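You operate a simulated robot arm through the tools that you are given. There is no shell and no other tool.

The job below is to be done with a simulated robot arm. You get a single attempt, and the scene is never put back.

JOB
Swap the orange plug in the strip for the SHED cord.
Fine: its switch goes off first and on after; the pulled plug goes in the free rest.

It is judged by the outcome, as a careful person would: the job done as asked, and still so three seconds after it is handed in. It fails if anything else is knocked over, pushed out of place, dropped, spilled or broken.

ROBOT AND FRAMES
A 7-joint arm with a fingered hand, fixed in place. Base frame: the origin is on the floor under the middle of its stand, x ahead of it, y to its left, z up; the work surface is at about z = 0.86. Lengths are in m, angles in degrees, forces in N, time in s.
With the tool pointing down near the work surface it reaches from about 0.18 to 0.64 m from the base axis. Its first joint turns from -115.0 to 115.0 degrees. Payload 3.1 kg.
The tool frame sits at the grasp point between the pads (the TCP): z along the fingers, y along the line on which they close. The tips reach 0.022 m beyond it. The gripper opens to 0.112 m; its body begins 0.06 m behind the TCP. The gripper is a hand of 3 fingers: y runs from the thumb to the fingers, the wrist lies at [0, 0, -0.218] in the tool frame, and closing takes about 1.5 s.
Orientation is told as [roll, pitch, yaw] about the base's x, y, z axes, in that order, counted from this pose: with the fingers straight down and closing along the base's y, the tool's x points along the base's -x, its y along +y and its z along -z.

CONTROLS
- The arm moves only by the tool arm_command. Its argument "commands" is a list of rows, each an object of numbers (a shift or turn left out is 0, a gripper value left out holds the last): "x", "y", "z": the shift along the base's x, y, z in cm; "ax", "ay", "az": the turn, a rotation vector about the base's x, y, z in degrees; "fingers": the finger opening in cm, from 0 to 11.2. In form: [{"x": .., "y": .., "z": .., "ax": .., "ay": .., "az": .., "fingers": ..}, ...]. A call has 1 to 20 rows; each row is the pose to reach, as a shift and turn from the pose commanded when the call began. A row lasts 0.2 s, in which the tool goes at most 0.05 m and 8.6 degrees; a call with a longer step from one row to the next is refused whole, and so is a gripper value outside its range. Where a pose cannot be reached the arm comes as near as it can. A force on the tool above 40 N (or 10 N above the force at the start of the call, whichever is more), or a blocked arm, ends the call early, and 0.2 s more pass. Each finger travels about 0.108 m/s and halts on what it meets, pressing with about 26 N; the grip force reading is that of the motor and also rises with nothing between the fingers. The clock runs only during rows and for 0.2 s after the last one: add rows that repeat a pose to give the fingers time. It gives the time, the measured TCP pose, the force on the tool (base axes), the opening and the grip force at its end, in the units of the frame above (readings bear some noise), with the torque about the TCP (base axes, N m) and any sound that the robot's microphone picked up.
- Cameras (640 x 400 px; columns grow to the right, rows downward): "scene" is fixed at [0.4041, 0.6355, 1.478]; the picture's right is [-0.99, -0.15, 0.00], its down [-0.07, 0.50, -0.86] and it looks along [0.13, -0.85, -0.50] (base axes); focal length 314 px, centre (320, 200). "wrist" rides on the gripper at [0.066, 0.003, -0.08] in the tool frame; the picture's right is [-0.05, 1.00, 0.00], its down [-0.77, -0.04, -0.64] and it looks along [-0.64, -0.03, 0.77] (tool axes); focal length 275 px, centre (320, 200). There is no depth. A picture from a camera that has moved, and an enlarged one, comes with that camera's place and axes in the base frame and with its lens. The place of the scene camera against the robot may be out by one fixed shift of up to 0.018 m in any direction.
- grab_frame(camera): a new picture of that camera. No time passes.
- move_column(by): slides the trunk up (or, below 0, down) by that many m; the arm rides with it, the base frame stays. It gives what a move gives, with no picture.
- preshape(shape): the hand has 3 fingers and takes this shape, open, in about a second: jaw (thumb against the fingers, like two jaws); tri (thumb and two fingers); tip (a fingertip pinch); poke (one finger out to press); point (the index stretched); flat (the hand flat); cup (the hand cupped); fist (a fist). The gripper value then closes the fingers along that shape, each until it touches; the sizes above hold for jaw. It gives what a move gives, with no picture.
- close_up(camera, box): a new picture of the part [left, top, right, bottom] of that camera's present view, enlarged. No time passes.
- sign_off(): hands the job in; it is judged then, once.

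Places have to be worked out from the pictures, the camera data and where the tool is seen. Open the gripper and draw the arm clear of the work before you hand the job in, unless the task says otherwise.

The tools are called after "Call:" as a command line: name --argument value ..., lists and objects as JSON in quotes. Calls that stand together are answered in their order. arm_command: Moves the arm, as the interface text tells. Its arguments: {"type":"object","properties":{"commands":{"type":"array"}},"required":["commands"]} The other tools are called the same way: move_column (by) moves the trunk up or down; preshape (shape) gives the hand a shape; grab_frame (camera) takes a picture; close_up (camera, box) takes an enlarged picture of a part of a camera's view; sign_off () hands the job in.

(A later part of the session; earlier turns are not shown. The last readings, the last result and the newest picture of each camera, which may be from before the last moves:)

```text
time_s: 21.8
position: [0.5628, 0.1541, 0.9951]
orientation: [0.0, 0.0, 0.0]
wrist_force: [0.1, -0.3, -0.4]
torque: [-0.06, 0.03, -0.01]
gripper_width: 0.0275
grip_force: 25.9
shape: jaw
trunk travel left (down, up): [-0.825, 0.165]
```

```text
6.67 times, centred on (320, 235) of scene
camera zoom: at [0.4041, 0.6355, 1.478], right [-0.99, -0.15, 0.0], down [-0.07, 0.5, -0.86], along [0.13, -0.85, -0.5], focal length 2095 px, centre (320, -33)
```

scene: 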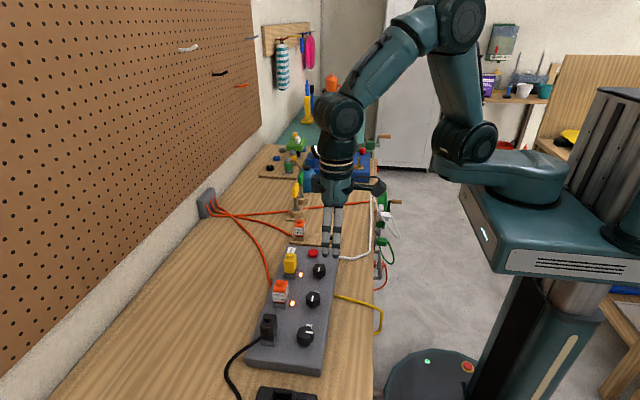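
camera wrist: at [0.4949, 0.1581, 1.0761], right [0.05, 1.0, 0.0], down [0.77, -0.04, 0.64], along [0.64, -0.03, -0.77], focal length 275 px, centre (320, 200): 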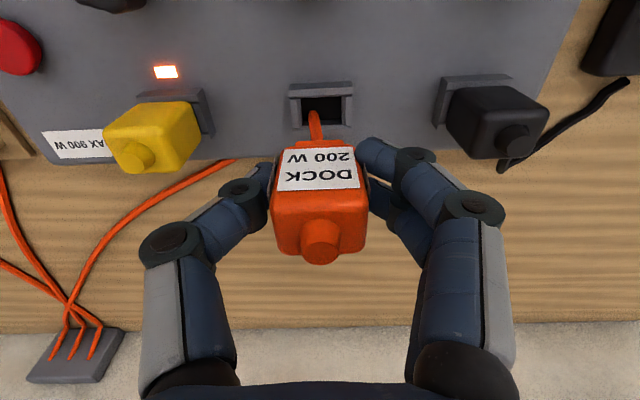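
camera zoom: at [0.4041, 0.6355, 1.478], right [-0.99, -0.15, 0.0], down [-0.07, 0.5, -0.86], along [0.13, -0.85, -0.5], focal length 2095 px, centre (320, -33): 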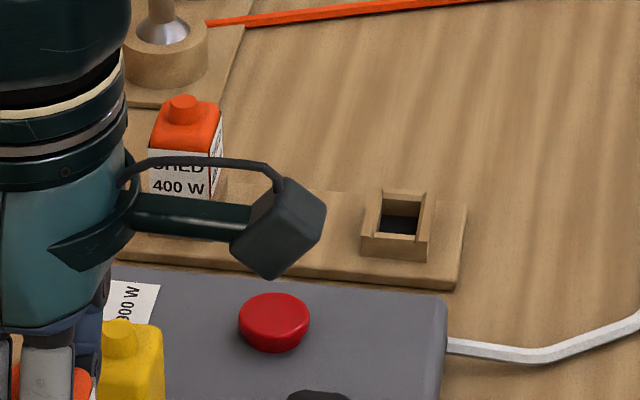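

The plug is free, with its cord from the bottom. Triangulating the rest gives the free pocket at about (0.482, -0.130), 3.2 cm lower than the strip socket. I lift higher and carry the plug over it at a safe height.

Call:
arm_command --commands '[{"z": 3}, {"z": 6}, {"x": -1, "y": -3.5, "z": 6.5}, {"x": -2, "y": -7, "z": 6.5}, {"x": -3, "y": -10.5, "z": 6.5}, {"x": -4, "y": -14, "z": 6.5}, {"x": -5, "y": -17.5, "z": 6.5}, {"x": -6, "y": -21, "z": 6.5}, {"x": -7, "y": -24.5, "z": 6.5}, {"x": -8, "y": -28.4, "z": 6.5}, {"x": -8, "y": -28.4, "z": 6.5}]'

Call:
grab_frame --camera "wrist"

Call:
grab_frame --camera "scene"

```text
time_s: 24.2
position: [0.482, -0.1311, 1.0611]
orientation: [-0.1, 0.0, 0.1]
wrist_force: [0.3, -0.2, -0.6]
torque: [0.01, 0.05, 0.05]
gripper_width: 0.0275
grip_force: 25.9
shape: jaw
trunk travel left (down, up): [-0.825, 0.165]
```

```text
taken
camera wrist: at [0.4147, -0.1273, 1.1426], right [0.05, 1.0, 0.0], down [0.77, -0.03, 0.64], along [0.63, -0.03, -0.77], focal length 275 px, centre (320, 200)
```

wrist: 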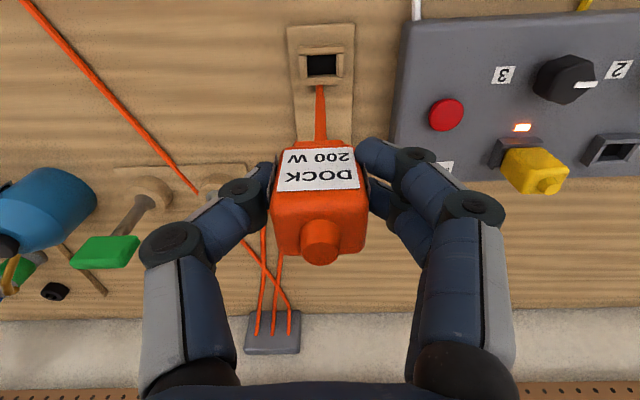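

```text
taken
```

scene: 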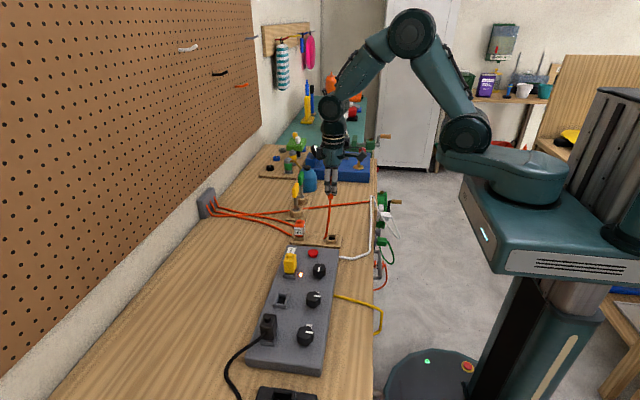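

The plug hangs over the rest, its cord trailing clear. I zoom in to align with the pocket.

Call:
close_up --camera "wrist" --box '[270, 10, 400, 160]'

Call:
close_up --camera "scene" --box '[280, 150, 370, 260]'

```text
2.67 times, centred on (335, 85) of wrist
camera zoom: at [0.4147, -0.1273, 1.1426], right [0.05, 1.0, 0.0], down [0.77, -0.03, 0.64], along [0.63, -0.03, -0.77], focal length 734 px, centre (280, 507)
```

zoom: 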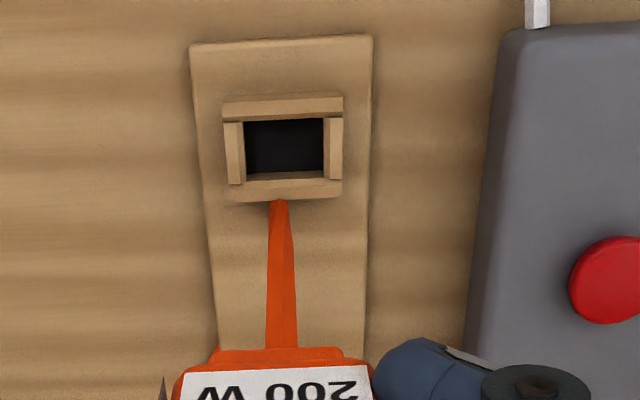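

```text
3.64 times, centred on (325, 205) of scene
camera zoom: at [0.4041, 0.6355, 1.478], right [-0.99, -0.15, 0.0], down [-0.07, 0.5, -0.86], along [0.13, -0.85, -0.5], focal length 1143 px, centre (302, 182)
```

zoom: 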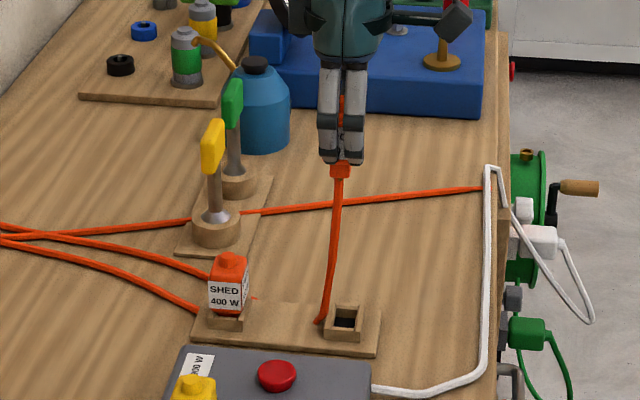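

The pocket reads about (0.481, -0.129), within 2 mm of the tool. I descend to 6 cm above the seat height and compare with the earlier socket view for fine alignment.

Call:
arm_command --commands '[{"y": 0.1, "z": -3}, {"y": 0.1, "z": -6}, {"y": 0.1, "z": -8.5}, {"y": 0.1, "z": -9.7}, {"y": 0.1, "z": -9.7}]'

Call:
close_up --camera "wrist" --box '[260, 70, 390, 170]'

Call:
close_up --camera "scene" --box '[280, 190, 370, 260]'

```text
time_s: 25.4
position: [0.482, -0.1305, 0.9635]
orientation: [0.0, 0.0, -0.1]
wrist_force: [1.1, 0.3, -0.6]
torque: [0.01, -0.01, 0.02]
gripper_width: 0.0278
grip_force: 26.0
shape: jaw
trunk travel left (down, up): [-0.825, 0.165]
```

```text
4.00 times, centred on (325, 120) of wrist
camera zoom: at [0.4152, -0.1272, 1.0452], right [0.05, 1.0, 0.0], down [0.77, -0.04, 0.64], along [0.64, -0.03, -0.77], focal length 1101 px, centre (300, 520)
```

zoom: 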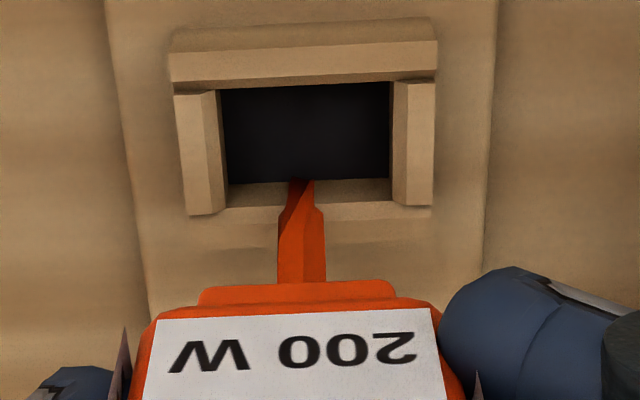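

```text
5.71 times, centred on (325, 225) of scene
camera zoom: at [0.4041, 0.6355, 1.478], right [-0.99, -0.15, 0.0], down [-0.07, 0.5, -0.86], along [0.13, -0.85, -0.5], focal length 1796 px, centre (291, 57)
```

zoom: 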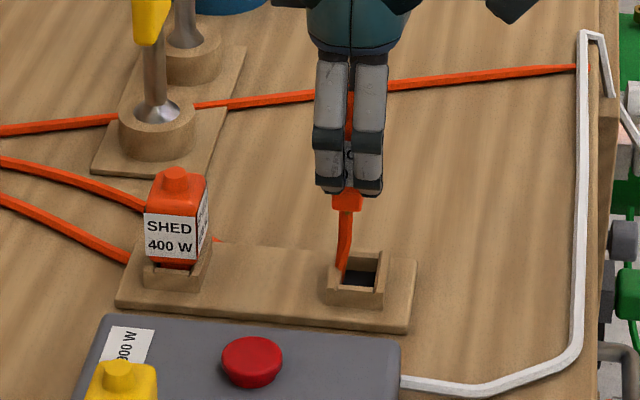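

Comparing with the socket view, the pocket centre is at about (0.4783, -0.1296), so I shift -4 mm in x and +1.6 mm in y and lower to 3.2 cm above the seat.

Call:
arm_command --commands '[{"x": -0.4, "y": 0.16, "z": 0}, {"x": -0.4, "y": 0.16, "z": -1.4}, {"x": -0.4, "y": 0.16, "z": -2.6}, {"x": -0.4, "y": 0.16, "z": -2.6}]'

Call:
close_up --camera "wrist" --box '[250, 90, 390, 200]'

Call:
close_up --camera "scene" --box '[290, 200, 370, 260]'

```text
time_s: 26.4
position: [0.4786, -0.1293, 0.9373]
orientation: [0.0, -0.1, 0.0]
wrist_force: [-0.3, -0.2, -0.1]
torque: [0.0, -0.01, 0.01]
gripper_width: 0.0278
grip_force: 25.9
shape: jaw
trunk travel left (down, up): [-0.825, 0.165]
```

```text
3.64 times, centred on (320, 145) of wrist
camera zoom: at [0.411, -0.1252, 1.0175], right [0.05, 1.0, 0.0], down [0.77, -0.04, 0.64], along [0.64, -0.03, -0.77], focal length 1001 px, centre (320, 400)
```

zoom: 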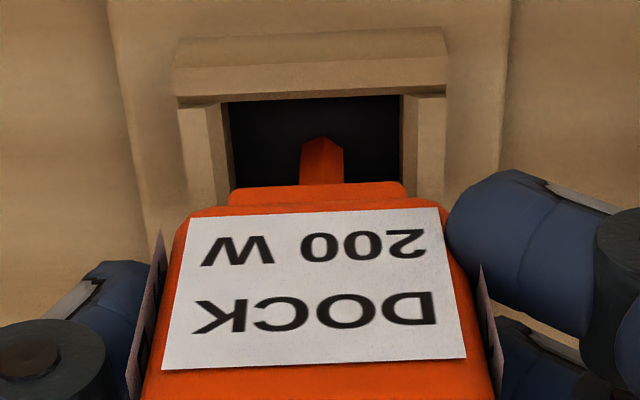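

```text
6.67 times, centred on (330, 230) of scene
camera zoom: at [0.4041, 0.6355, 1.478], right [-0.99, -0.15, 0.0], down [-0.07, 0.5, -0.86], along [0.13, -0.85, -0.5], focal length 2095 px, centre (253, 0)
```

zoom: 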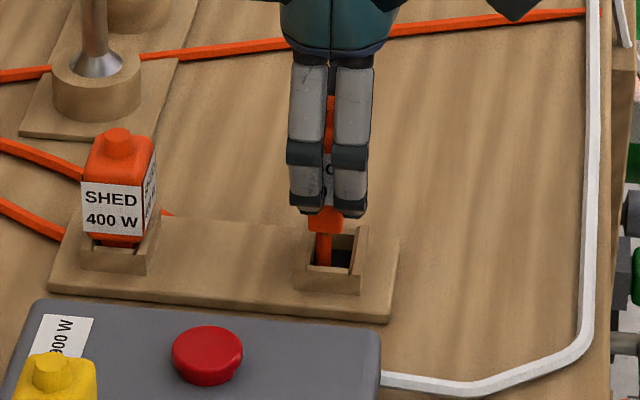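

Neck and pocket line up in both axes. I lower the plug gently into the pocket, stopping just above the estimated seat.

Call:
arm_command --commands '[{"z": -0.6}, {"z": -1.2}, {"z": -1.7}, {"z": -2.2}, {"z": -2.6}, {"z": -2.9}, {"z": -2.9}]'

Call:
close_up --camera "wrist" --box '[220, 90, 420, 280]'

Call:
close_up --camera "scene" --box '[280, 200, 370, 260]'

```text
time_s: 28.0
position: [0.4771, -0.1287, 0.9084]
orientation: [0.1, -0.1, 0.0]
wrist_force: [0.2, -5.8, 3.1]
torque: [-0.2, 0.01, 0.0]
gripper_width: 0.0281
grip_force: 25.7
shape: jaw
trunk travel left (down, up): [-0.825, 0.165]
```

```text
2.11 times, centred on (320, 185) of wrist
camera zoom: at [0.4096, -0.1238, 0.9892], right [0.05, 1.0, 0.0], down [0.77, -0.04, 0.64], along [0.64, -0.03, -0.77], focal length 580 px, centre (320, 232)
```

zoom: 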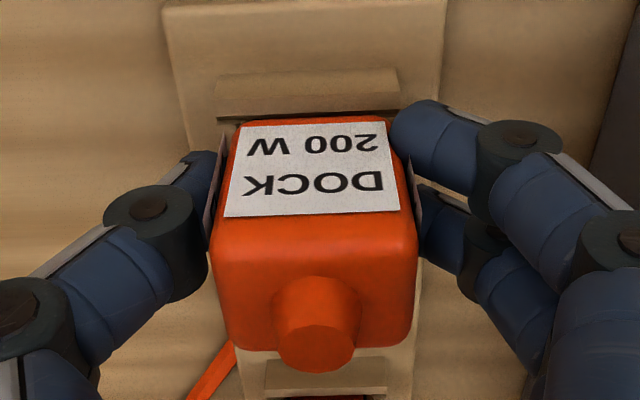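

```text
6.67 times, centred on (325, 230) of scene
camera zoom: at [0.4041, 0.6355, 1.478], right [-0.99, -0.15, 0.0], down [-0.07, 0.5, -0.86], along [0.13, -0.85, -0.5], focal length 2095 px, centre (287, 0)
```

zoom: 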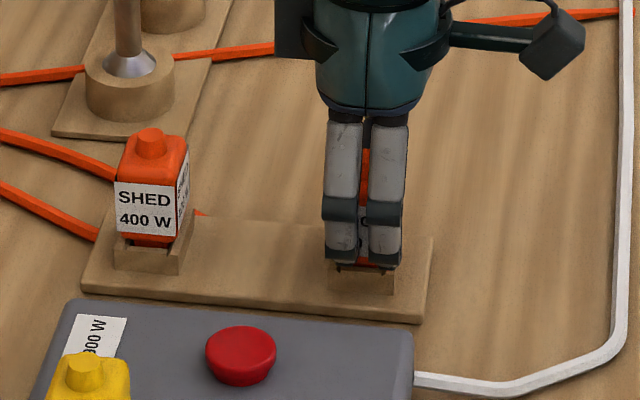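

There's a small sideways load of -5.8 N in y, so I shift -1.3 mm in y and continue down gently to the estimated seat.

Call:
arm_command --commands '[{"x": 0.05, "y": -0.13, "z": 0}, {"x": 0.05, "y": -0.13, "z": -0.2}, {"x": 0.05, "y": -0.13, "z": -0.4}, {"x": 0.05, "y": -0.13, "z": -0.5}, {"x": 0.05, "y": -0.13, "z": -0.5}]'

Call:
close_up --camera "wrist" --box '[220, 90, 420, 280]'

Call:
close_up --camera "scene" --box '[280, 200, 370, 260]'

```text
time_s: 29.2
position: [0.4773, -0.1272, 0.9049]
orientation: [-0.1, -0.5, 0.1]
wrist_force: [-0.3, -1.9, 34.9]
torque: [-0.13, 0.04, -0.03]
gripper_width: 0.0304
grip_force: 25.8
shape: jaw
trunk travel left (down, up): [-0.825, 0.165]
```

```text
2.11 times, centred on (320, 185) of wrist
camera zoom: at [0.409, -0.1235, 0.9858], right [0.05, 1.0, 0.0], down [0.77, -0.03, 0.64], along [0.64, -0.03, -0.77], focal length 580 px, centre (320, 232)
```

zoom: 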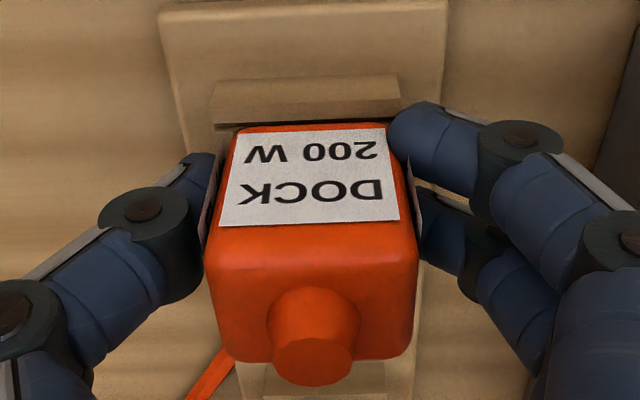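

```text
6.67 times, centred on (325, 230) of scene
camera zoom: at [0.4041, 0.6355, 1.478], right [-0.99, -0.15, 0.0], down [-0.07, 0.5, -0.86], along [0.13, -0.85, -0.5], focal length 2095 px, centre (287, 0)
```

zoom: 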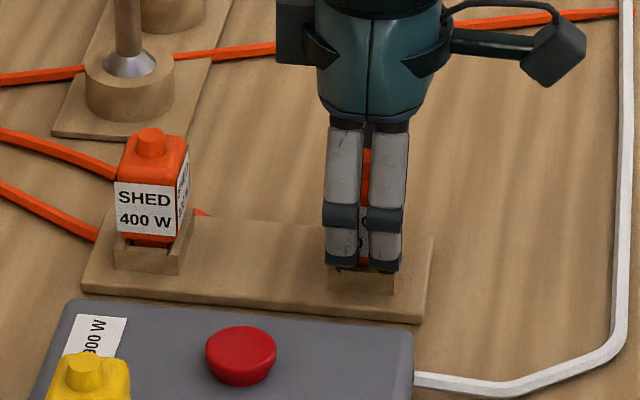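

The vertical force rose to 35 N with the plug's top (z≈0.932) matching SHED's seated height, so it has bottomed out in the pocket. I relieve the push by raising 4 mm and then open the fingers.

Call:
arm_command --commands '[{"y": 0, "z": 0.2}, {"y": 0, "z": 0.4}, {"z": 0.4}]'

Call:
close_up --camera "wrist" --box '[220, 90, 420, 280]'

```text
time_s: 30.0
position: [0.478, -0.1291, 0.9074]
orientation: [0.0, 0.1, 0.0]
wrist_force: [-2.4, 0.2, 4.4]
torque: [0.01, 0.02, 0.0]
gripper_width: 0.0298
grip_force: 25.9
shape: jaw
trunk travel left (down, up): [-0.825, 0.165]
```

```text
2.11 times, centred on (320, 185) of wrist
camera zoom: at [0.4099, -0.1239, 0.9883], right [0.05, 1.0, 0.0], down [0.77, -0.04, 0.63], along [0.63, -0.03, -0.77], focal length 580 px, centre (320, 232)
```

zoom: 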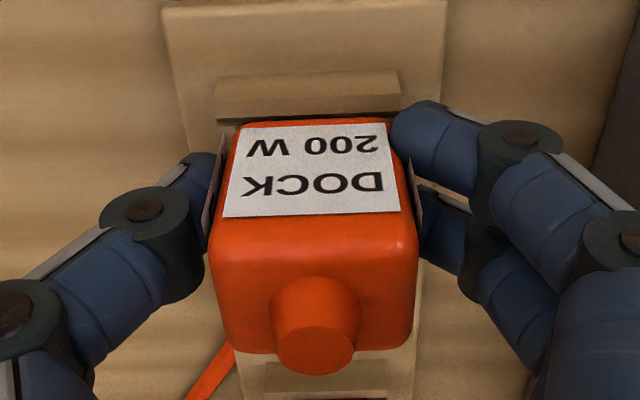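

The load is down to about 4 N. I open the fingers and rise straight up to inspect.

Call:
arm_command --commands '[{"fingers": 3.5}, {"fingers": 4.8}, {"fingers": 4.8}, {"z": 1, "fingers": 4.8}, {"z": 4, "fingers": 4.8}, {"z": 8, "fingers": 4.8}, {"z": 10, "fingers": 4.8}, {"z": 10, "fingers": 4.8}]'

Call:
grab_frame --camera "wrist"

Call:
close_up --camera "scene" --box '[280, 200, 370, 260]'

```text
time_s: 31.8
position: [0.4777, -0.1286, 1.0078]
orientation: [0.0, 0.0, 0.0]
wrist_force: [0.1, -0.5, -0.4]
torque: [-0.02, 0.01, -0.02]
gripper_width: 0.0477
grip_force: 0.0
shape: jaw
trunk travel left (down, up): [-0.825, 0.165]
```

```text
taken
camera wrist: at [0.4095, -0.1241, 1.0883], right [0.05, 1.0, 0.0], down [0.77, -0.04, 0.64], along [0.63, -0.03, -0.77], focal length 275 px, centre (320, 200)
```

wrist: 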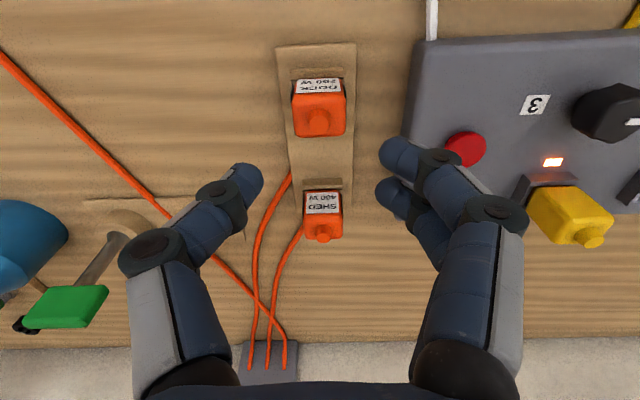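

```text
6.67 times, centred on (325, 230) of scene
camera zoom: at [0.4041, 0.6355, 1.478], right [-0.99, -0.15, 0.0], down [-0.07, 0.5, -0.86], along [0.13, -0.85, -0.5], focal length 2095 px, centre (287, 0)
```

zoom: 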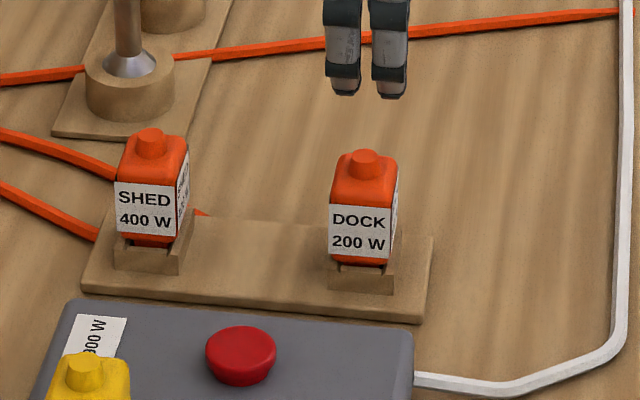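

DOCK is seated upright in the rest at the same height as SHED. Next I hover over the SHED plug at about (0.578, -0.129).

Call:
arm_command --commands '[{"x": 3.3, "fingers": 4.8}, {"x": 6.7, "fingers": 4.8}, {"x": 10, "fingers": 4.8}, {"x": 10, "z": -2}, {"x": 10, "z": -4}, {"x": 10, "z": -4}]'

Call:
grab_frame --camera "wrist"

Call:
close_up --camera "scene" --box '[260, 170, 370, 260]'

```text
time_s: 33.2
position: [0.5763, -0.127, 0.968]
orientation: [0.1, -0.1, -0.1]
wrist_force: [-1.0, 0.1, -0.6]
torque: [0.02, -0.01, 0.05]
gripper_width: 0.0475
grip_force: 0.0
shape: jaw
trunk travel left (down, up): [-0.825, 0.165]
```

```text
taken
camera wrist: at [0.5094, -0.1229, 1.0483], right [0.05, 1.0, 0.0], down [0.77, -0.04, 0.64], along [0.64, -0.03, -0.77], focal length 275 px, centre (320, 200)
```

wrist: 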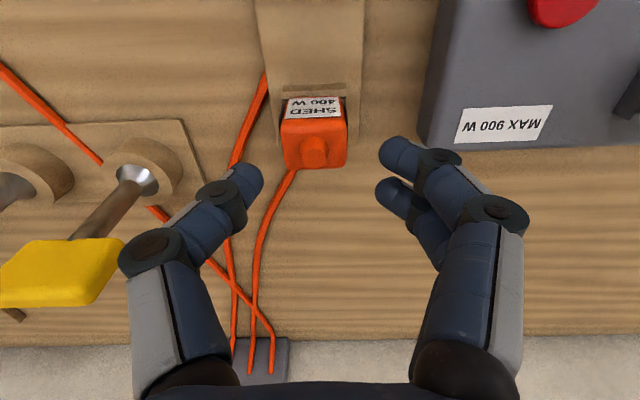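

```text
4.44 times, centred on (315, 215) of scene
camera zoom: at [0.4041, 0.6355, 1.478], right [-0.99, -0.15, 0.0], down [-0.07, 0.5, -0.86], along [0.13, -0.85, -0.5], focal length 1397 px, centre (342, 133)
```

zoom: 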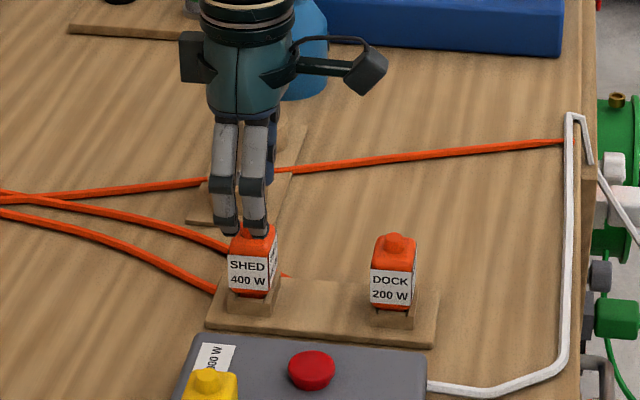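

SHED's centre reads (0.577, -0.1297), so I shift -2.6 mm in y and descend around it to TCP z≈0.910, the same relative grasp as for DOCK.

Call:
arm_command --commands '[{"y": -0.26, "z": -1}, {"y": -0.26, "z": -3}, {"y": -0.26, "z": -4.8}, {"y": -0.26, "z": -5.7}, {"y": -0.26, "z": -5.7}]'

Call:
grab_frame --camera "wrist"

Call:
close_up --camera "scene" --box '[260, 170, 370, 260]'

```text
time_s: 34.4
position: [0.5799, -0.1317, 0.9114]
orientation: [-0.1, 0.0, 0.0]
wrist_force: [0.2, 0.1, 0.2]
torque: [0.02, -0.04, -0.01]
gripper_width: 0.0475
grip_force: 0.1
shape: jaw
trunk travel left (down, up): [-0.825, 0.165]
```

```text
taken
camera wrist: at [0.5121, -0.1274, 0.9918], right [0.05, 1.0, 0.0], down [0.77, -0.04, 0.64], along [0.64, -0.03, -0.77], focal length 275 px, centre (320, 200)
```

wrist: 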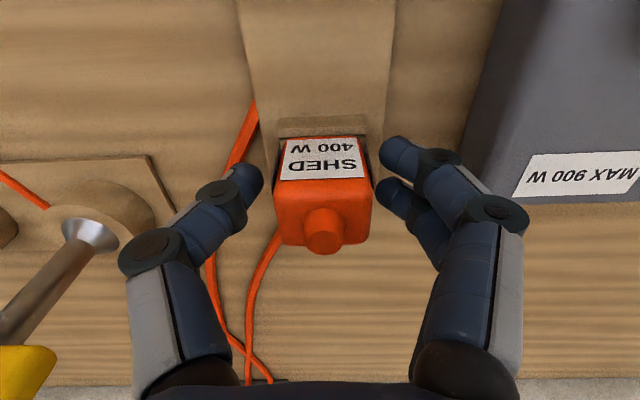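

```text
4.44 times, centred on (315, 215) of scene
camera zoom: at [0.4041, 0.6355, 1.478], right [-0.99, -0.15, 0.0], down [-0.07, 0.5, -0.86], along [0.13, -0.85, -0.5], focal length 1397 px, centre (342, 133)
```

zoom: 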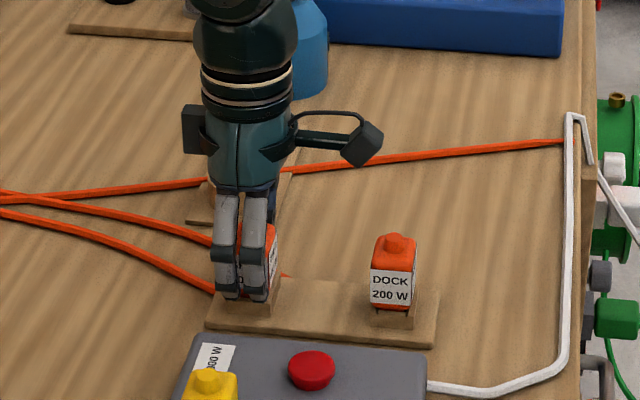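

The tool drifted about 2.5 mm in x and 1.8 mm in y relative to the DOCK grasp view. I correct that and close on the plug.

Call:
arm_command --commands '[{"x": -0.25, "y": 0.17}, {"x": -0.25, "y": 0.17}, {"x": -0.25, "y": 0.17, "fingers": 3.5}, {"x": -0.25, "y": 0.17, "fingers": 1.5}, {"x": -0.25, "y": 0.17, "fingers": 1.5}, {"x": -0.25, "y": 0.17, "fingers": 1.5}, {"x": -0.25, "y": 0.17, "fingers": 1.5}]'

Call:
grab_frame --camera "wrist"

```text
time_s: 36.0
position: [0.5771, -0.1298, 0.911]
orientation: [-0.1, 0.0, 0.0]
wrist_force: [-0.3, -0.4, 0.3]
torque: [-0.01, 0.01, -0.01]
gripper_width: 0.0279
grip_force: 25.9
shape: jaw
trunk travel left (down, up): [-0.825, 0.165]
```

```text
taken
camera wrist: at [0.5093, -0.1256, 0.9917], right [0.05, 1.0, 0.0], down [0.77, -0.04, 0.64], along [0.64, -0.03, -0.77], focal length 275 px, centre (320, 200)
```

wrist: 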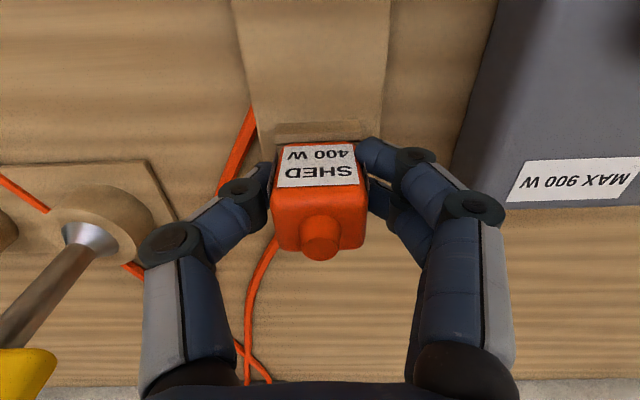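

Gripped at 2.8 cm with the same relative pose as DOCK. I pull it straight up.

Call:
arm_command --commands '[{"z": 0.5}, {"z": 1}, {"z": 1.5}, {"z": 2}, {"z": 3}, {"z": 4.5}, {"z": 7}, {"z": 10}, {"z": 13}, {"z": 15}, {"z": 15}]'

Call:
grab_frame --camera "wrist"

Call:
close_up --camera "scene" --box '[230, 130, 390, 330]'

```text
time_s: 38.4
position: [0.5765, -0.127, 1.0606]
orientation: [-0.1, 0.0, 0.0]
wrist_force: [0.1, 0.4, -0.2]
torque: [-0.02, -0.02, 0.04]
gripper_width: 0.0274
grip_force: 26.1
shape: jaw
trunk travel left (down, up): [-0.825, 0.165]
```

```text
taken
camera wrist: at [0.5089, -0.1236, 1.1411], right [0.05, 1.0, 0.0], down [0.77, -0.04, 0.64], along [0.63, -0.03, -0.77], focal length 275 px, centre (320, 200)
```

wrist: 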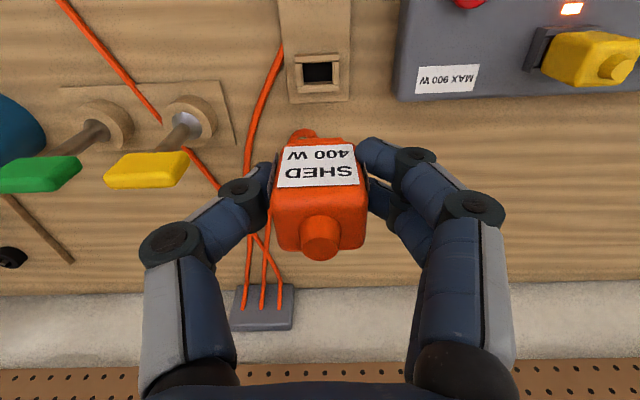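

```text
2.00 times, centred on (310, 230) of scene
camera zoom: at [0.4041, 0.6355, 1.478], right [-0.99, -0.15, 0.0], down [-0.07, 0.5, -0.86], along [0.13, -0.85, -0.5], focal length 629 px, centre (340, 140)
```

zoom: 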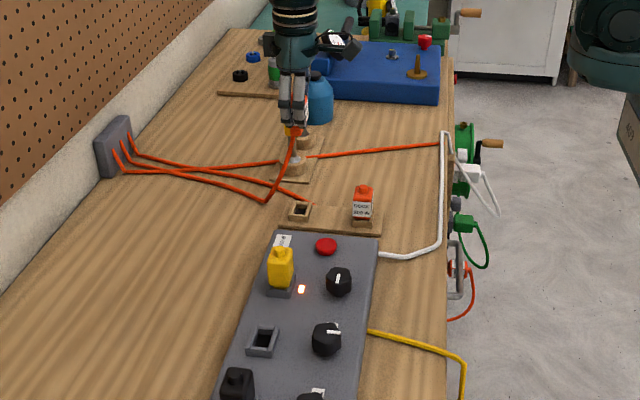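

SHED is out of its rest. I zoom in to check how the plug sits in the hand before carrying it.

Call:
close_up --camera "wrist" --box '[240, 110, 400, 270]'

Call:
close_up --camera "scene" --box '[260, 130, 350, 250]'

```text
2.50 times, centred on (320, 190) of wrist
camera zoom: at [0.5089, -0.1236, 1.1411], right [0.05, 1.0, 0.0], down [0.77, -0.04, 0.64], along [0.63, -0.03, -0.77], focal length 688 px, centre (320, 225)
```

zoom: 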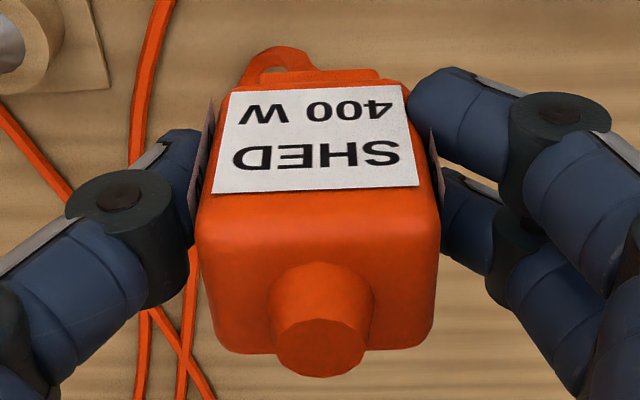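

```text
3.33 times, centred on (305, 190) of scene
camera zoom: at [0.4041, 0.6355, 1.478], right [-0.99, -0.15, 0.0], down [-0.07, 0.5, -0.86], along [0.13, -0.85, -0.5], focal length 1048 px, centre (370, 233)
```

zoom: 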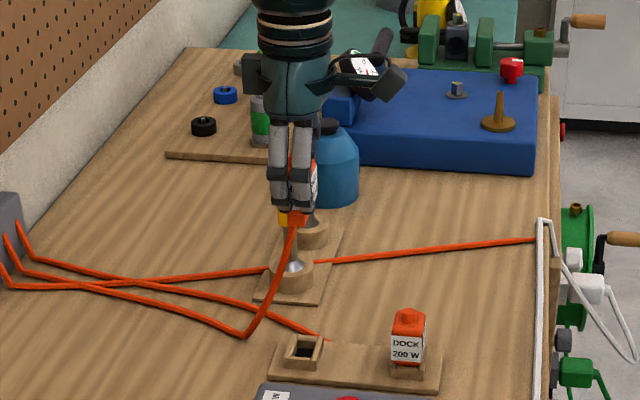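

The plug hangs upright and square in the hand. I carry it over the yellow plug at this height to above socket 2.

Call:
arm_command --commands '[{"x": -0.2, "y": 3.5}, {"x": -0.4, "y": 7}, {"x": -0.6, "y": 10.5}, {"x": -0.8, "y": 14}, {"x": -1, "y": 17.5}, {"x": -1.2, "y": 21}, {"x": -1.4, "y": 24.5}, {"x": -1.5, "y": 28.3}, {"x": -1.5, "y": 28.3}, {"x": -1.5, "y": 28.3}]'

Call:
grab_frame --camera "wrist"

Call:
close_up --camera "scene" --box '[200, 180, 380, 360]'

```text
time_s: 40.6
position: [0.5595, 0.1541, 1.0597]
orientation: [0.0, 0.1, 0.0]
wrist_force: [-0.1, 0.4, -0.6]
torque: [0.02, -0.02, 0.01]
gripper_width: 0.0278
grip_force: 25.4
shape: jaw
trunk travel left (down, up): [-0.825, 0.165]
```

```text
taken
camera wrist: at [0.4916, 0.1582, 1.1401], right [0.05, 1.0, 0.0], down [0.77, -0.04, 0.64], along [0.64, -0.03, -0.77], focal length 275 px, centre (320, 200)
```

wrist: 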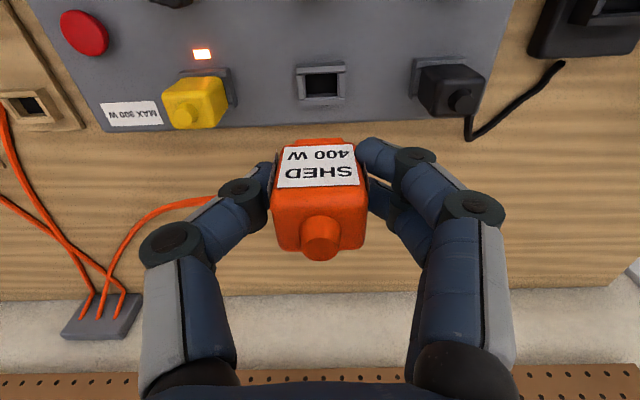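

```text
2.22 times, centred on (290, 270) of scene
camera zoom: at [0.4041, 0.6355, 1.478], right [-0.99, -0.15, 0.0], down [-0.07, 0.5, -0.86], along [0.13, -0.85, -0.5], focal length 698 px, centre (387, 44)
```

zoom: 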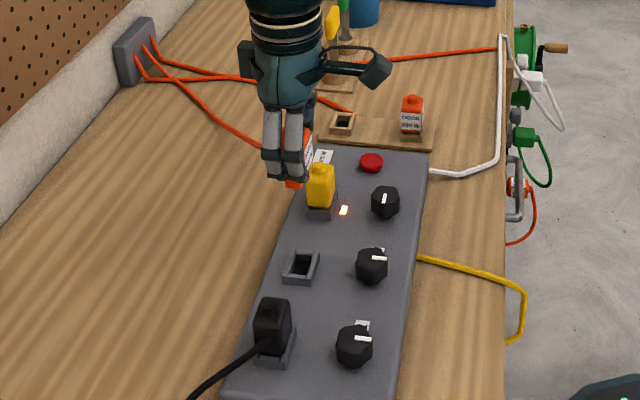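

The plug is over socket 2. I descend to 6 cm above the seat with a small x/y correction and compare with the earlier socket view.

Call:
arm_command --commands '[{"x": 0.2, "y": 0.12, "z": -2}, {"x": 0.2, "y": 0.12, "z": -4.5}, {"x": 0.2, "y": 0.12, "z": -6.1}, {"x": 0.2, "y": 0.12, "z": -6.1}, {"x": 0.2, "y": 0.12, "z": -6.1}]'

Call:
close_up --camera "wrist" --box '[260, 70, 390, 170]'

Call:
close_up --camera "scene" --box '[230, 230, 330, 330]'

```text
time_s: 41.8
position: [0.5617, 0.1561, 0.9989]
orientation: [0.0, 0.0, 0.0]
wrist_force: [1.0, 0.3, -1.4]
torque: [0.0, 0.0, -0.01]
gripper_width: 0.0278
grip_force: 26.1
shape: jaw
trunk travel left (down, up): [-0.825, 0.165]
```

```text
4.00 times, centred on (325, 120) of wrist
camera zoom: at [0.4937, 0.1596, 1.0791], right [0.05, 1.0, 0.0], down [0.77, -0.04, 0.64], along [0.64, -0.03, -0.77], focal length 1101 px, centre (300, 520)
```

zoom: 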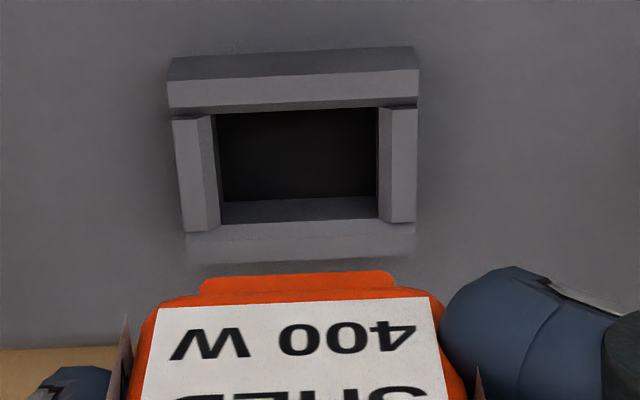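

```text
4.00 times, centred on (280, 280) of scene
camera zoom: at [0.4041, 0.6355, 1.478], right [-0.99, -0.15, 0.0], down [-0.07, 0.5, -0.86], along [0.13, -0.85, -0.5], focal length 1257 px, centre (480, -120)
```

zoom: 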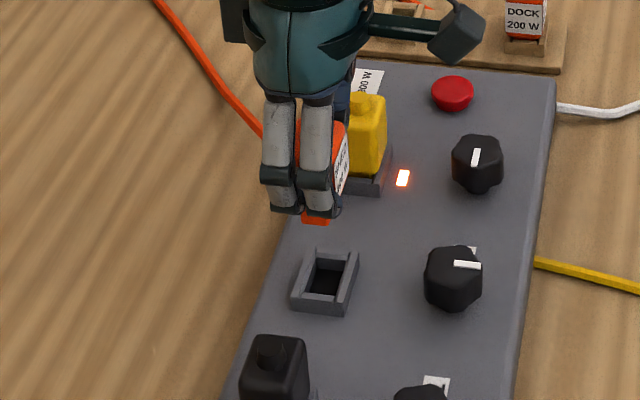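

Neck and socket line up within about half a millimetre. I lower to just above the socket and then begin inserting slowly.

Call:
arm_command --commands '[{"z": -1.5}, {"z": -2.8}, {"z": -3.4}, {"z": -4.0}, {"z": -4.5}, {"z": -4.5}]'

Call:
close_up --camera "wrist" --box '[220, 90, 420, 280]'

Call:
close_up --camera "scene" --box '[230, 230, 330, 330]'

```text
time_s: 43.2
position: [0.5631, 0.1559, 0.9537]
orientation: [0.0, 0.0, 0.0]
wrist_force: [0.5, 0.6, -0.7]
torque: [-0.01, -0.02, 0.03]
gripper_width: 0.0279
grip_force: 25.6
shape: jaw
trunk travel left (down, up): [-0.825, 0.165]
```

```text
2.11 times, centred on (320, 185) of wrist
camera zoom: at [0.4959, 0.1598, 1.0353], right [0.05, 1.0, 0.0], down [0.77, -0.04, 0.64], along [0.64, -0.03, -0.77], focal length 580 px, centre (320, 232)
```

zoom: 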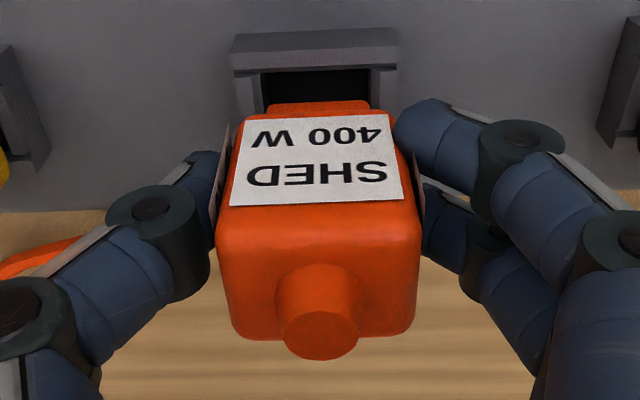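

```text
4.00 times, centred on (280, 280) of scene
camera zoom: at [0.4041, 0.6355, 1.478], right [-0.99, -0.15, 0.0], down [-0.07, 0.5, -0.86], along [0.13, -0.85, -0.5], focal length 1257 px, centre (480, -120)
```

zoom: 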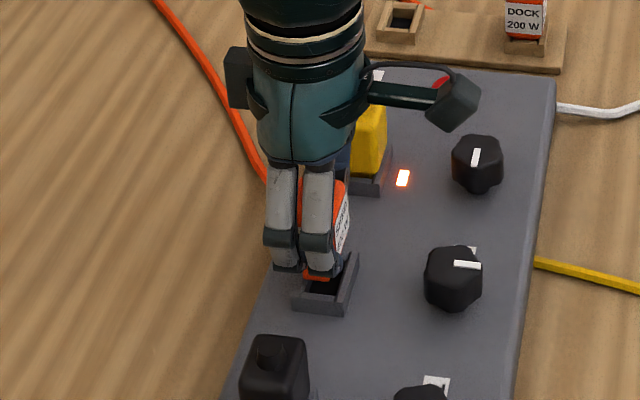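

The tool drifted 2 mm in +x while descending, so I correct that and continue down 1 cm.

Call:
arm_command --commands '[{"x": -0.2}, {"x": -0.2}, {"x": -0.2, "z": -0.4}, {"x": -0.2, "z": -0.8}, {"x": -0.2, "z": -1.1}, {"x": -0.2, "z": -1.1}]'

Call:
close_up --camera "wrist" --box '[220, 90, 420, 280]'

Call:
close_up --camera "scene" --box '[230, 230, 330, 330]'

```text
time_s: 44.6
position: [0.5613, 0.154, 0.9442]
orientation: [0.0, 0.1, 0.0]
wrist_force: [0.6, -0.2, -0.7]
torque: [-0.02, 0.02, 0.01]
gripper_width: 0.0276
grip_force: 26.0
shape: jaw
trunk travel left (down, up): [-0.825, 0.165]
```

```text
2.11 times, centred on (320, 185) of wrist
camera zoom: at [0.493, 0.1585, 1.0245], right [0.05, 1.0, 0.0], down [0.77, -0.04, 0.64], along [0.64, -0.03, -0.77], focal length 580 px, centre (320, 232)
```

zoom: 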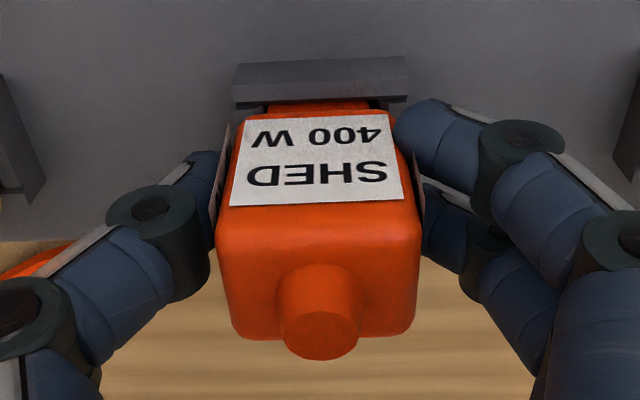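

```text
4.00 times, centred on (280, 280) of scene
camera zoom: at [0.4041, 0.6355, 1.478], right [-0.99, -0.15, 0.0], down [-0.07, 0.5, -0.86], along [0.13, -0.85, -0.5], focal length 1257 px, centre (480, -120)
```

zoom: 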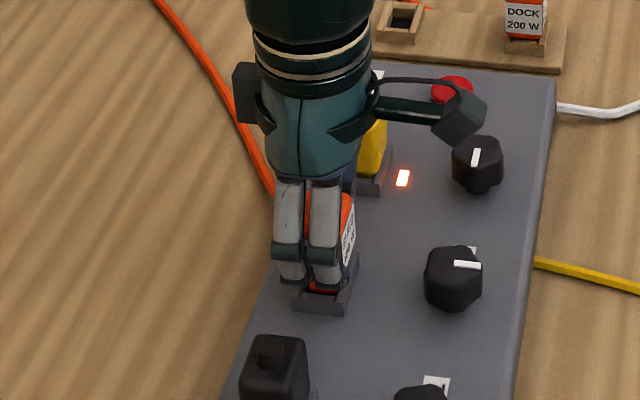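

No contact forces yet, and the neck is entering the socket. I trim x/y by under 1 mm and push down the last 6–7 mm to the seat.

Call:
arm_command --commands '[{"x": 0.06, "y": 0.08}, {"x": 0.06, "y": 0.08, "z": -0.2}, {"x": 0.06, "y": 0.08, "z": -0.4}, {"x": 0.06, "y": 0.08, "z": -0.6}, {"x": 0.06, "y": 0.08, "z": -0.7}, {"x": 0.06, "y": 0.08, "z": -0.7}]'

Call:
close_up --camera "wrist" --box '[220, 90, 420, 280]'

Call:
close_up --camera "scene" --box '[230, 230, 330, 330]'

```text
time_s: 46.0
position: [0.5611, 0.1569, 0.9377]
orientation: [0.0, 0.0, 0.0]
wrist_force: [-1.0, 0.5, 2.2]
torque: [0.01, 0.02, 0.0]
gripper_width: 0.0279
grip_force: 26.3
shape: jaw
trunk travel left (down, up): [-0.825, 0.165]
```

```text
2.11 times, centred on (320, 185) of wrist
camera zoom: at [0.4938, 0.1597, 1.0182], right [0.05, 1.0, 0.0], down [0.77, -0.04, 0.64], along [0.64, -0.03, -0.77], focal length 580 px, centre (320, 232)
```

zoom: 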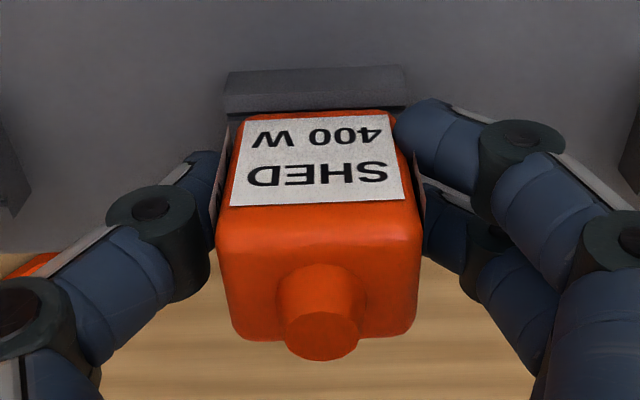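

```text
4.00 times, centred on (280, 280) of scene
camera zoom: at [0.4041, 0.6355, 1.478], right [-0.99, -0.15, 0.0], down [-0.07, 0.5, -0.86], along [0.13, -0.85, -0.5], focal length 1257 px, centre (480, -120)
```

zoom: 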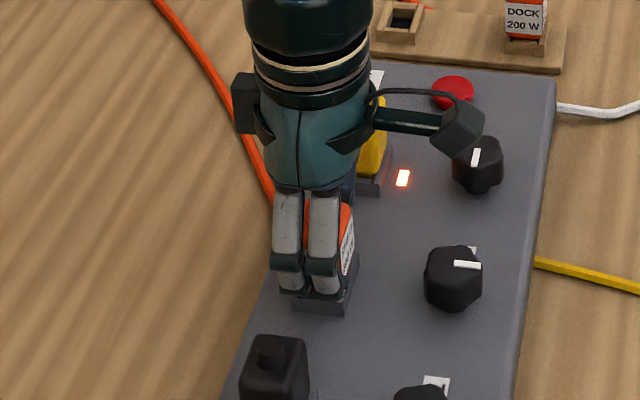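

The readings show first contact (2 N) at the predicted seat height. I press 3 mm further in small steps to be sure it's fully home.

Call:
arm_command --commands '[{"z": -0.1}, {"z": -0.2}, {"z": -0.3}, {"z": -0.3}]'

Call:
close_up --camera "wrist" --box '[220, 90, 420, 280]'

```text
time_s: 47.0
position: [0.5618, 0.1567, 0.9347]
orientation: [0.1, -0.1, 0.1]
wrist_force: [0.5, -0.6, 14.4]
torque: [-0.02, 0.01, -0.01]
gripper_width: 0.0279
grip_force: 26.5
shape: jaw
trunk travel left (down, up): [-0.825, 0.165]
```

```text
2.11 times, centred on (320, 185) of wrist
camera zoom: at [0.4933, 0.1596, 1.0155], right [0.05, 1.0, 0.0], down [0.77, -0.04, 0.64], along [0.64, -0.03, -0.77], focal length 580 px, centre (320, 232)
```

zoom: 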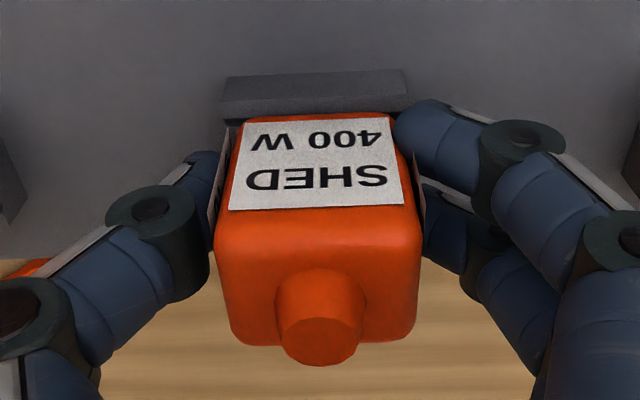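

The force climbed to 14 N while the plug stayed put, so it is seated. I relieve the push, open and rise to inspect.

Call:
arm_command --commands '[{"z": 0.2}, {"z": 0.2}, {"z": 0.2, "fingers": 3.5}, {"z": 0.2, "fingers": 4.8}, {"z": 0.2, "fingers": 4.8}, {"z": 1.2, "fingers": 4.8}, {"z": 4, "fingers": 4.8}, {"z": 7, "fingers": 4.8}, {"z": 10, "fingers": 4.8}, {"z": 10, "fingers": 4.8}]'

Call:
grab_frame --camera "wrist"

Call:
close_up --camera "scene" --box '[220, 200, 350, 350]'

```text
time_s: 49.2
position: [0.562, 0.1533, 1.0341]
orientation: [-0.1, 0.0, 0.0]
wrist_force: [0.8, -0.9, 0.8]
torque: [0.01, 0.01, -0.01]
gripper_width: 0.0476
grip_force: 0.1
shape: jaw
trunk travel left (down, up): [-0.825, 0.165]
```

```text
taken
camera wrist: at [0.495, 0.1577, 1.1136], right [0.05, 1.0, 0.0], down [0.77, -0.04, 0.64], along [0.63, -0.03, -0.77], focal length 275 px, centre (320, 200)
```

wrist: 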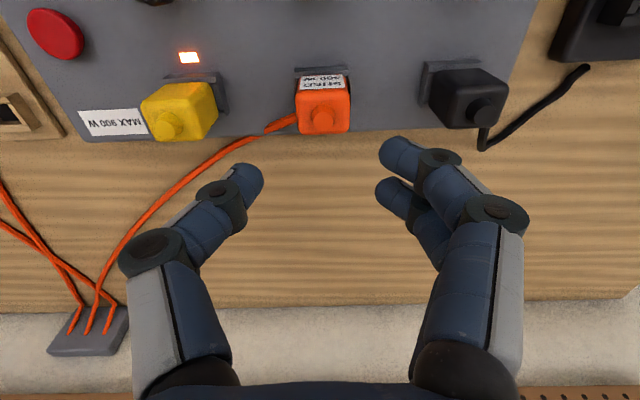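

```text
2.67 times, centred on (285, 275) of scene
camera zoom: at [0.4041, 0.6355, 1.478], right [-0.99, -0.15, 0.0], down [-0.07, 0.5, -0.86], along [0.13, -0.85, -0.5], focal length 838 px, centre (413, 0)
```

zoom: 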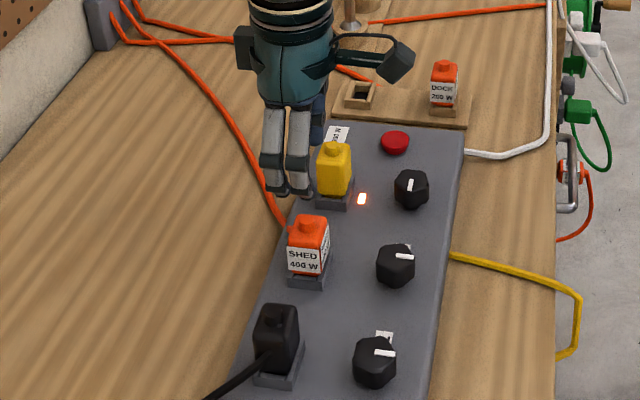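

SHED looks upright in socket 2. I zoom with the same framing as I used for DOCK, to compare the seated height.

Call:
close_up --camera "scene" --box '[250, 260, 330, 330]'

Call:
close_up --camera "wrist" --box '[260, 40, 380, 150]'

```text
5.71 times, centred on (290, 295) of scene
camera zoom: at [0.4041, 0.6355, 1.478], right [-0.99, -0.15, 0.0], down [-0.07, 0.5, -0.86], along [0.13, -0.85, -0.5], focal length 1796 px, centre (491, -343)
```

zoom: 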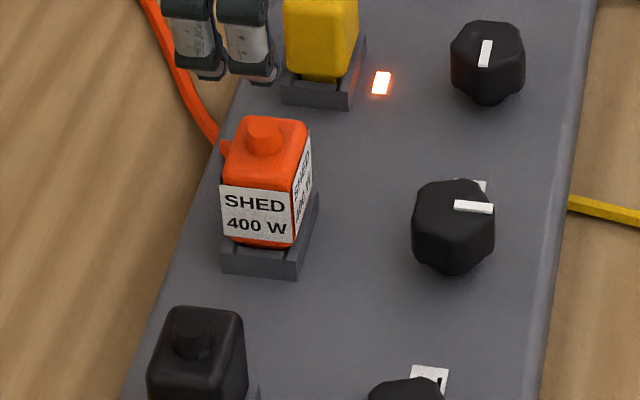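

```text
3.64 times, centred on (320, 95) of wrist
camera zoom: at [0.495, 0.1577, 1.1136], right [0.05, 1.0, 0.0], down [0.77, -0.04, 0.64], along [0.63, -0.03, -0.77], focal length 1001 px, centre (320, 582)
```

zoom: 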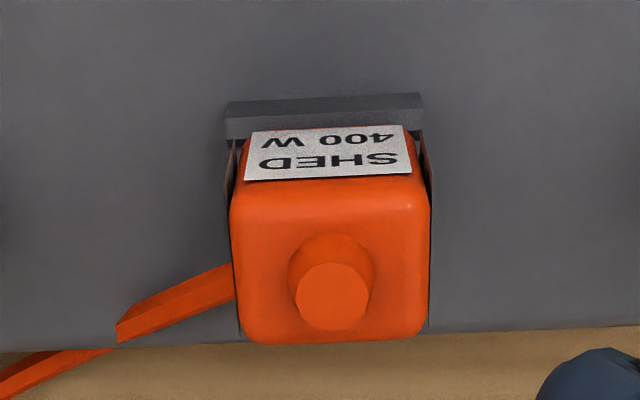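

SHED sits exactly where DOCK sat. Next I move over knob 2, turn the hand to +45° and open to 5.5 cm, ready to switch it on.

Call:
arm_command --commands '[{"x": -3.5, "y": 0.1, "fingers": 5.5}, {"x": -7.35, "y": 0.24, "fingers": 5.5}, {"x": -7.35, "y": 0.24, "z": -2, "az": 8}, {"x": -7.35, "y": 0.24, "z": -4, "az": 16}, {"x": -7.35, "y": 0.24, "z": -4.5, "az": 24}, {"x": -7.35, "y": 0.24, "z": -4.5, "az": 32}, {"x": -7.35, "y": 0.24, "z": -4.5, "az": 40}, {"x": -7.35, "y": 0.24, "z": -4.5, "az": 45}, {"x": -7.35, "y": 0.24, "z": -4.5, "az": 45}, {"x": -7.35, "y": 0.24, "z": -4.5, "az": 45}]'

Call:
grab_frame --camera "wrist"

Call:
close_up --camera "scene" --box '[230, 200, 390, 370]'

```text
time_s: 51.4
position: [0.4882, 0.1585, 0.988]
orientation: [0.0, 0.0, 45.1]
wrist_force: [0.4, 0.1, 0.2]
torque: [0.0, -0.02, -0.03]
gripper_width: 0.0544
grip_force: 0.0
shape: jaw
trunk travel left (down, up): [-0.825, 0.165]
```

```text
taken
camera wrist: at [0.4375, 0.1148, 1.069], right [-0.67, 0.74, 0.0], down [0.57, 0.52, 0.64], along [0.47, 0.43, -0.77], focal length 275 px, centre (320, 200)
```

wrist: 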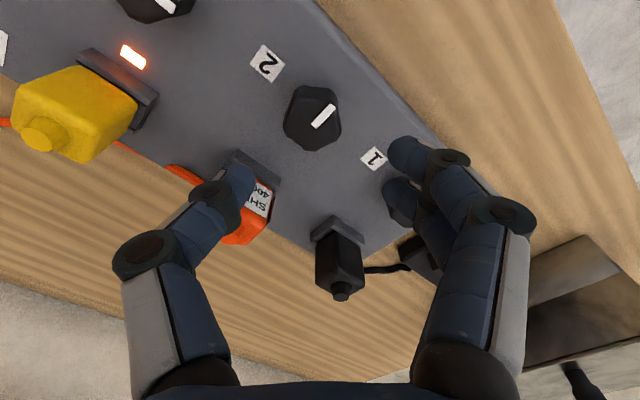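

```text
2.35 times, centred on (310, 285) of scene
camera zoom: at [0.4041, 0.6355, 1.478], right [-0.99, -0.15, 0.0], down [-0.07, 0.5, -0.86], along [0.13, -0.85, -0.5], focal length 740 px, centre (344, 0)
```

zoom: 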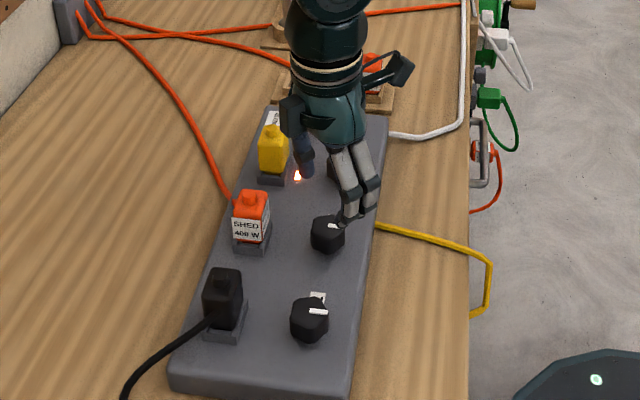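

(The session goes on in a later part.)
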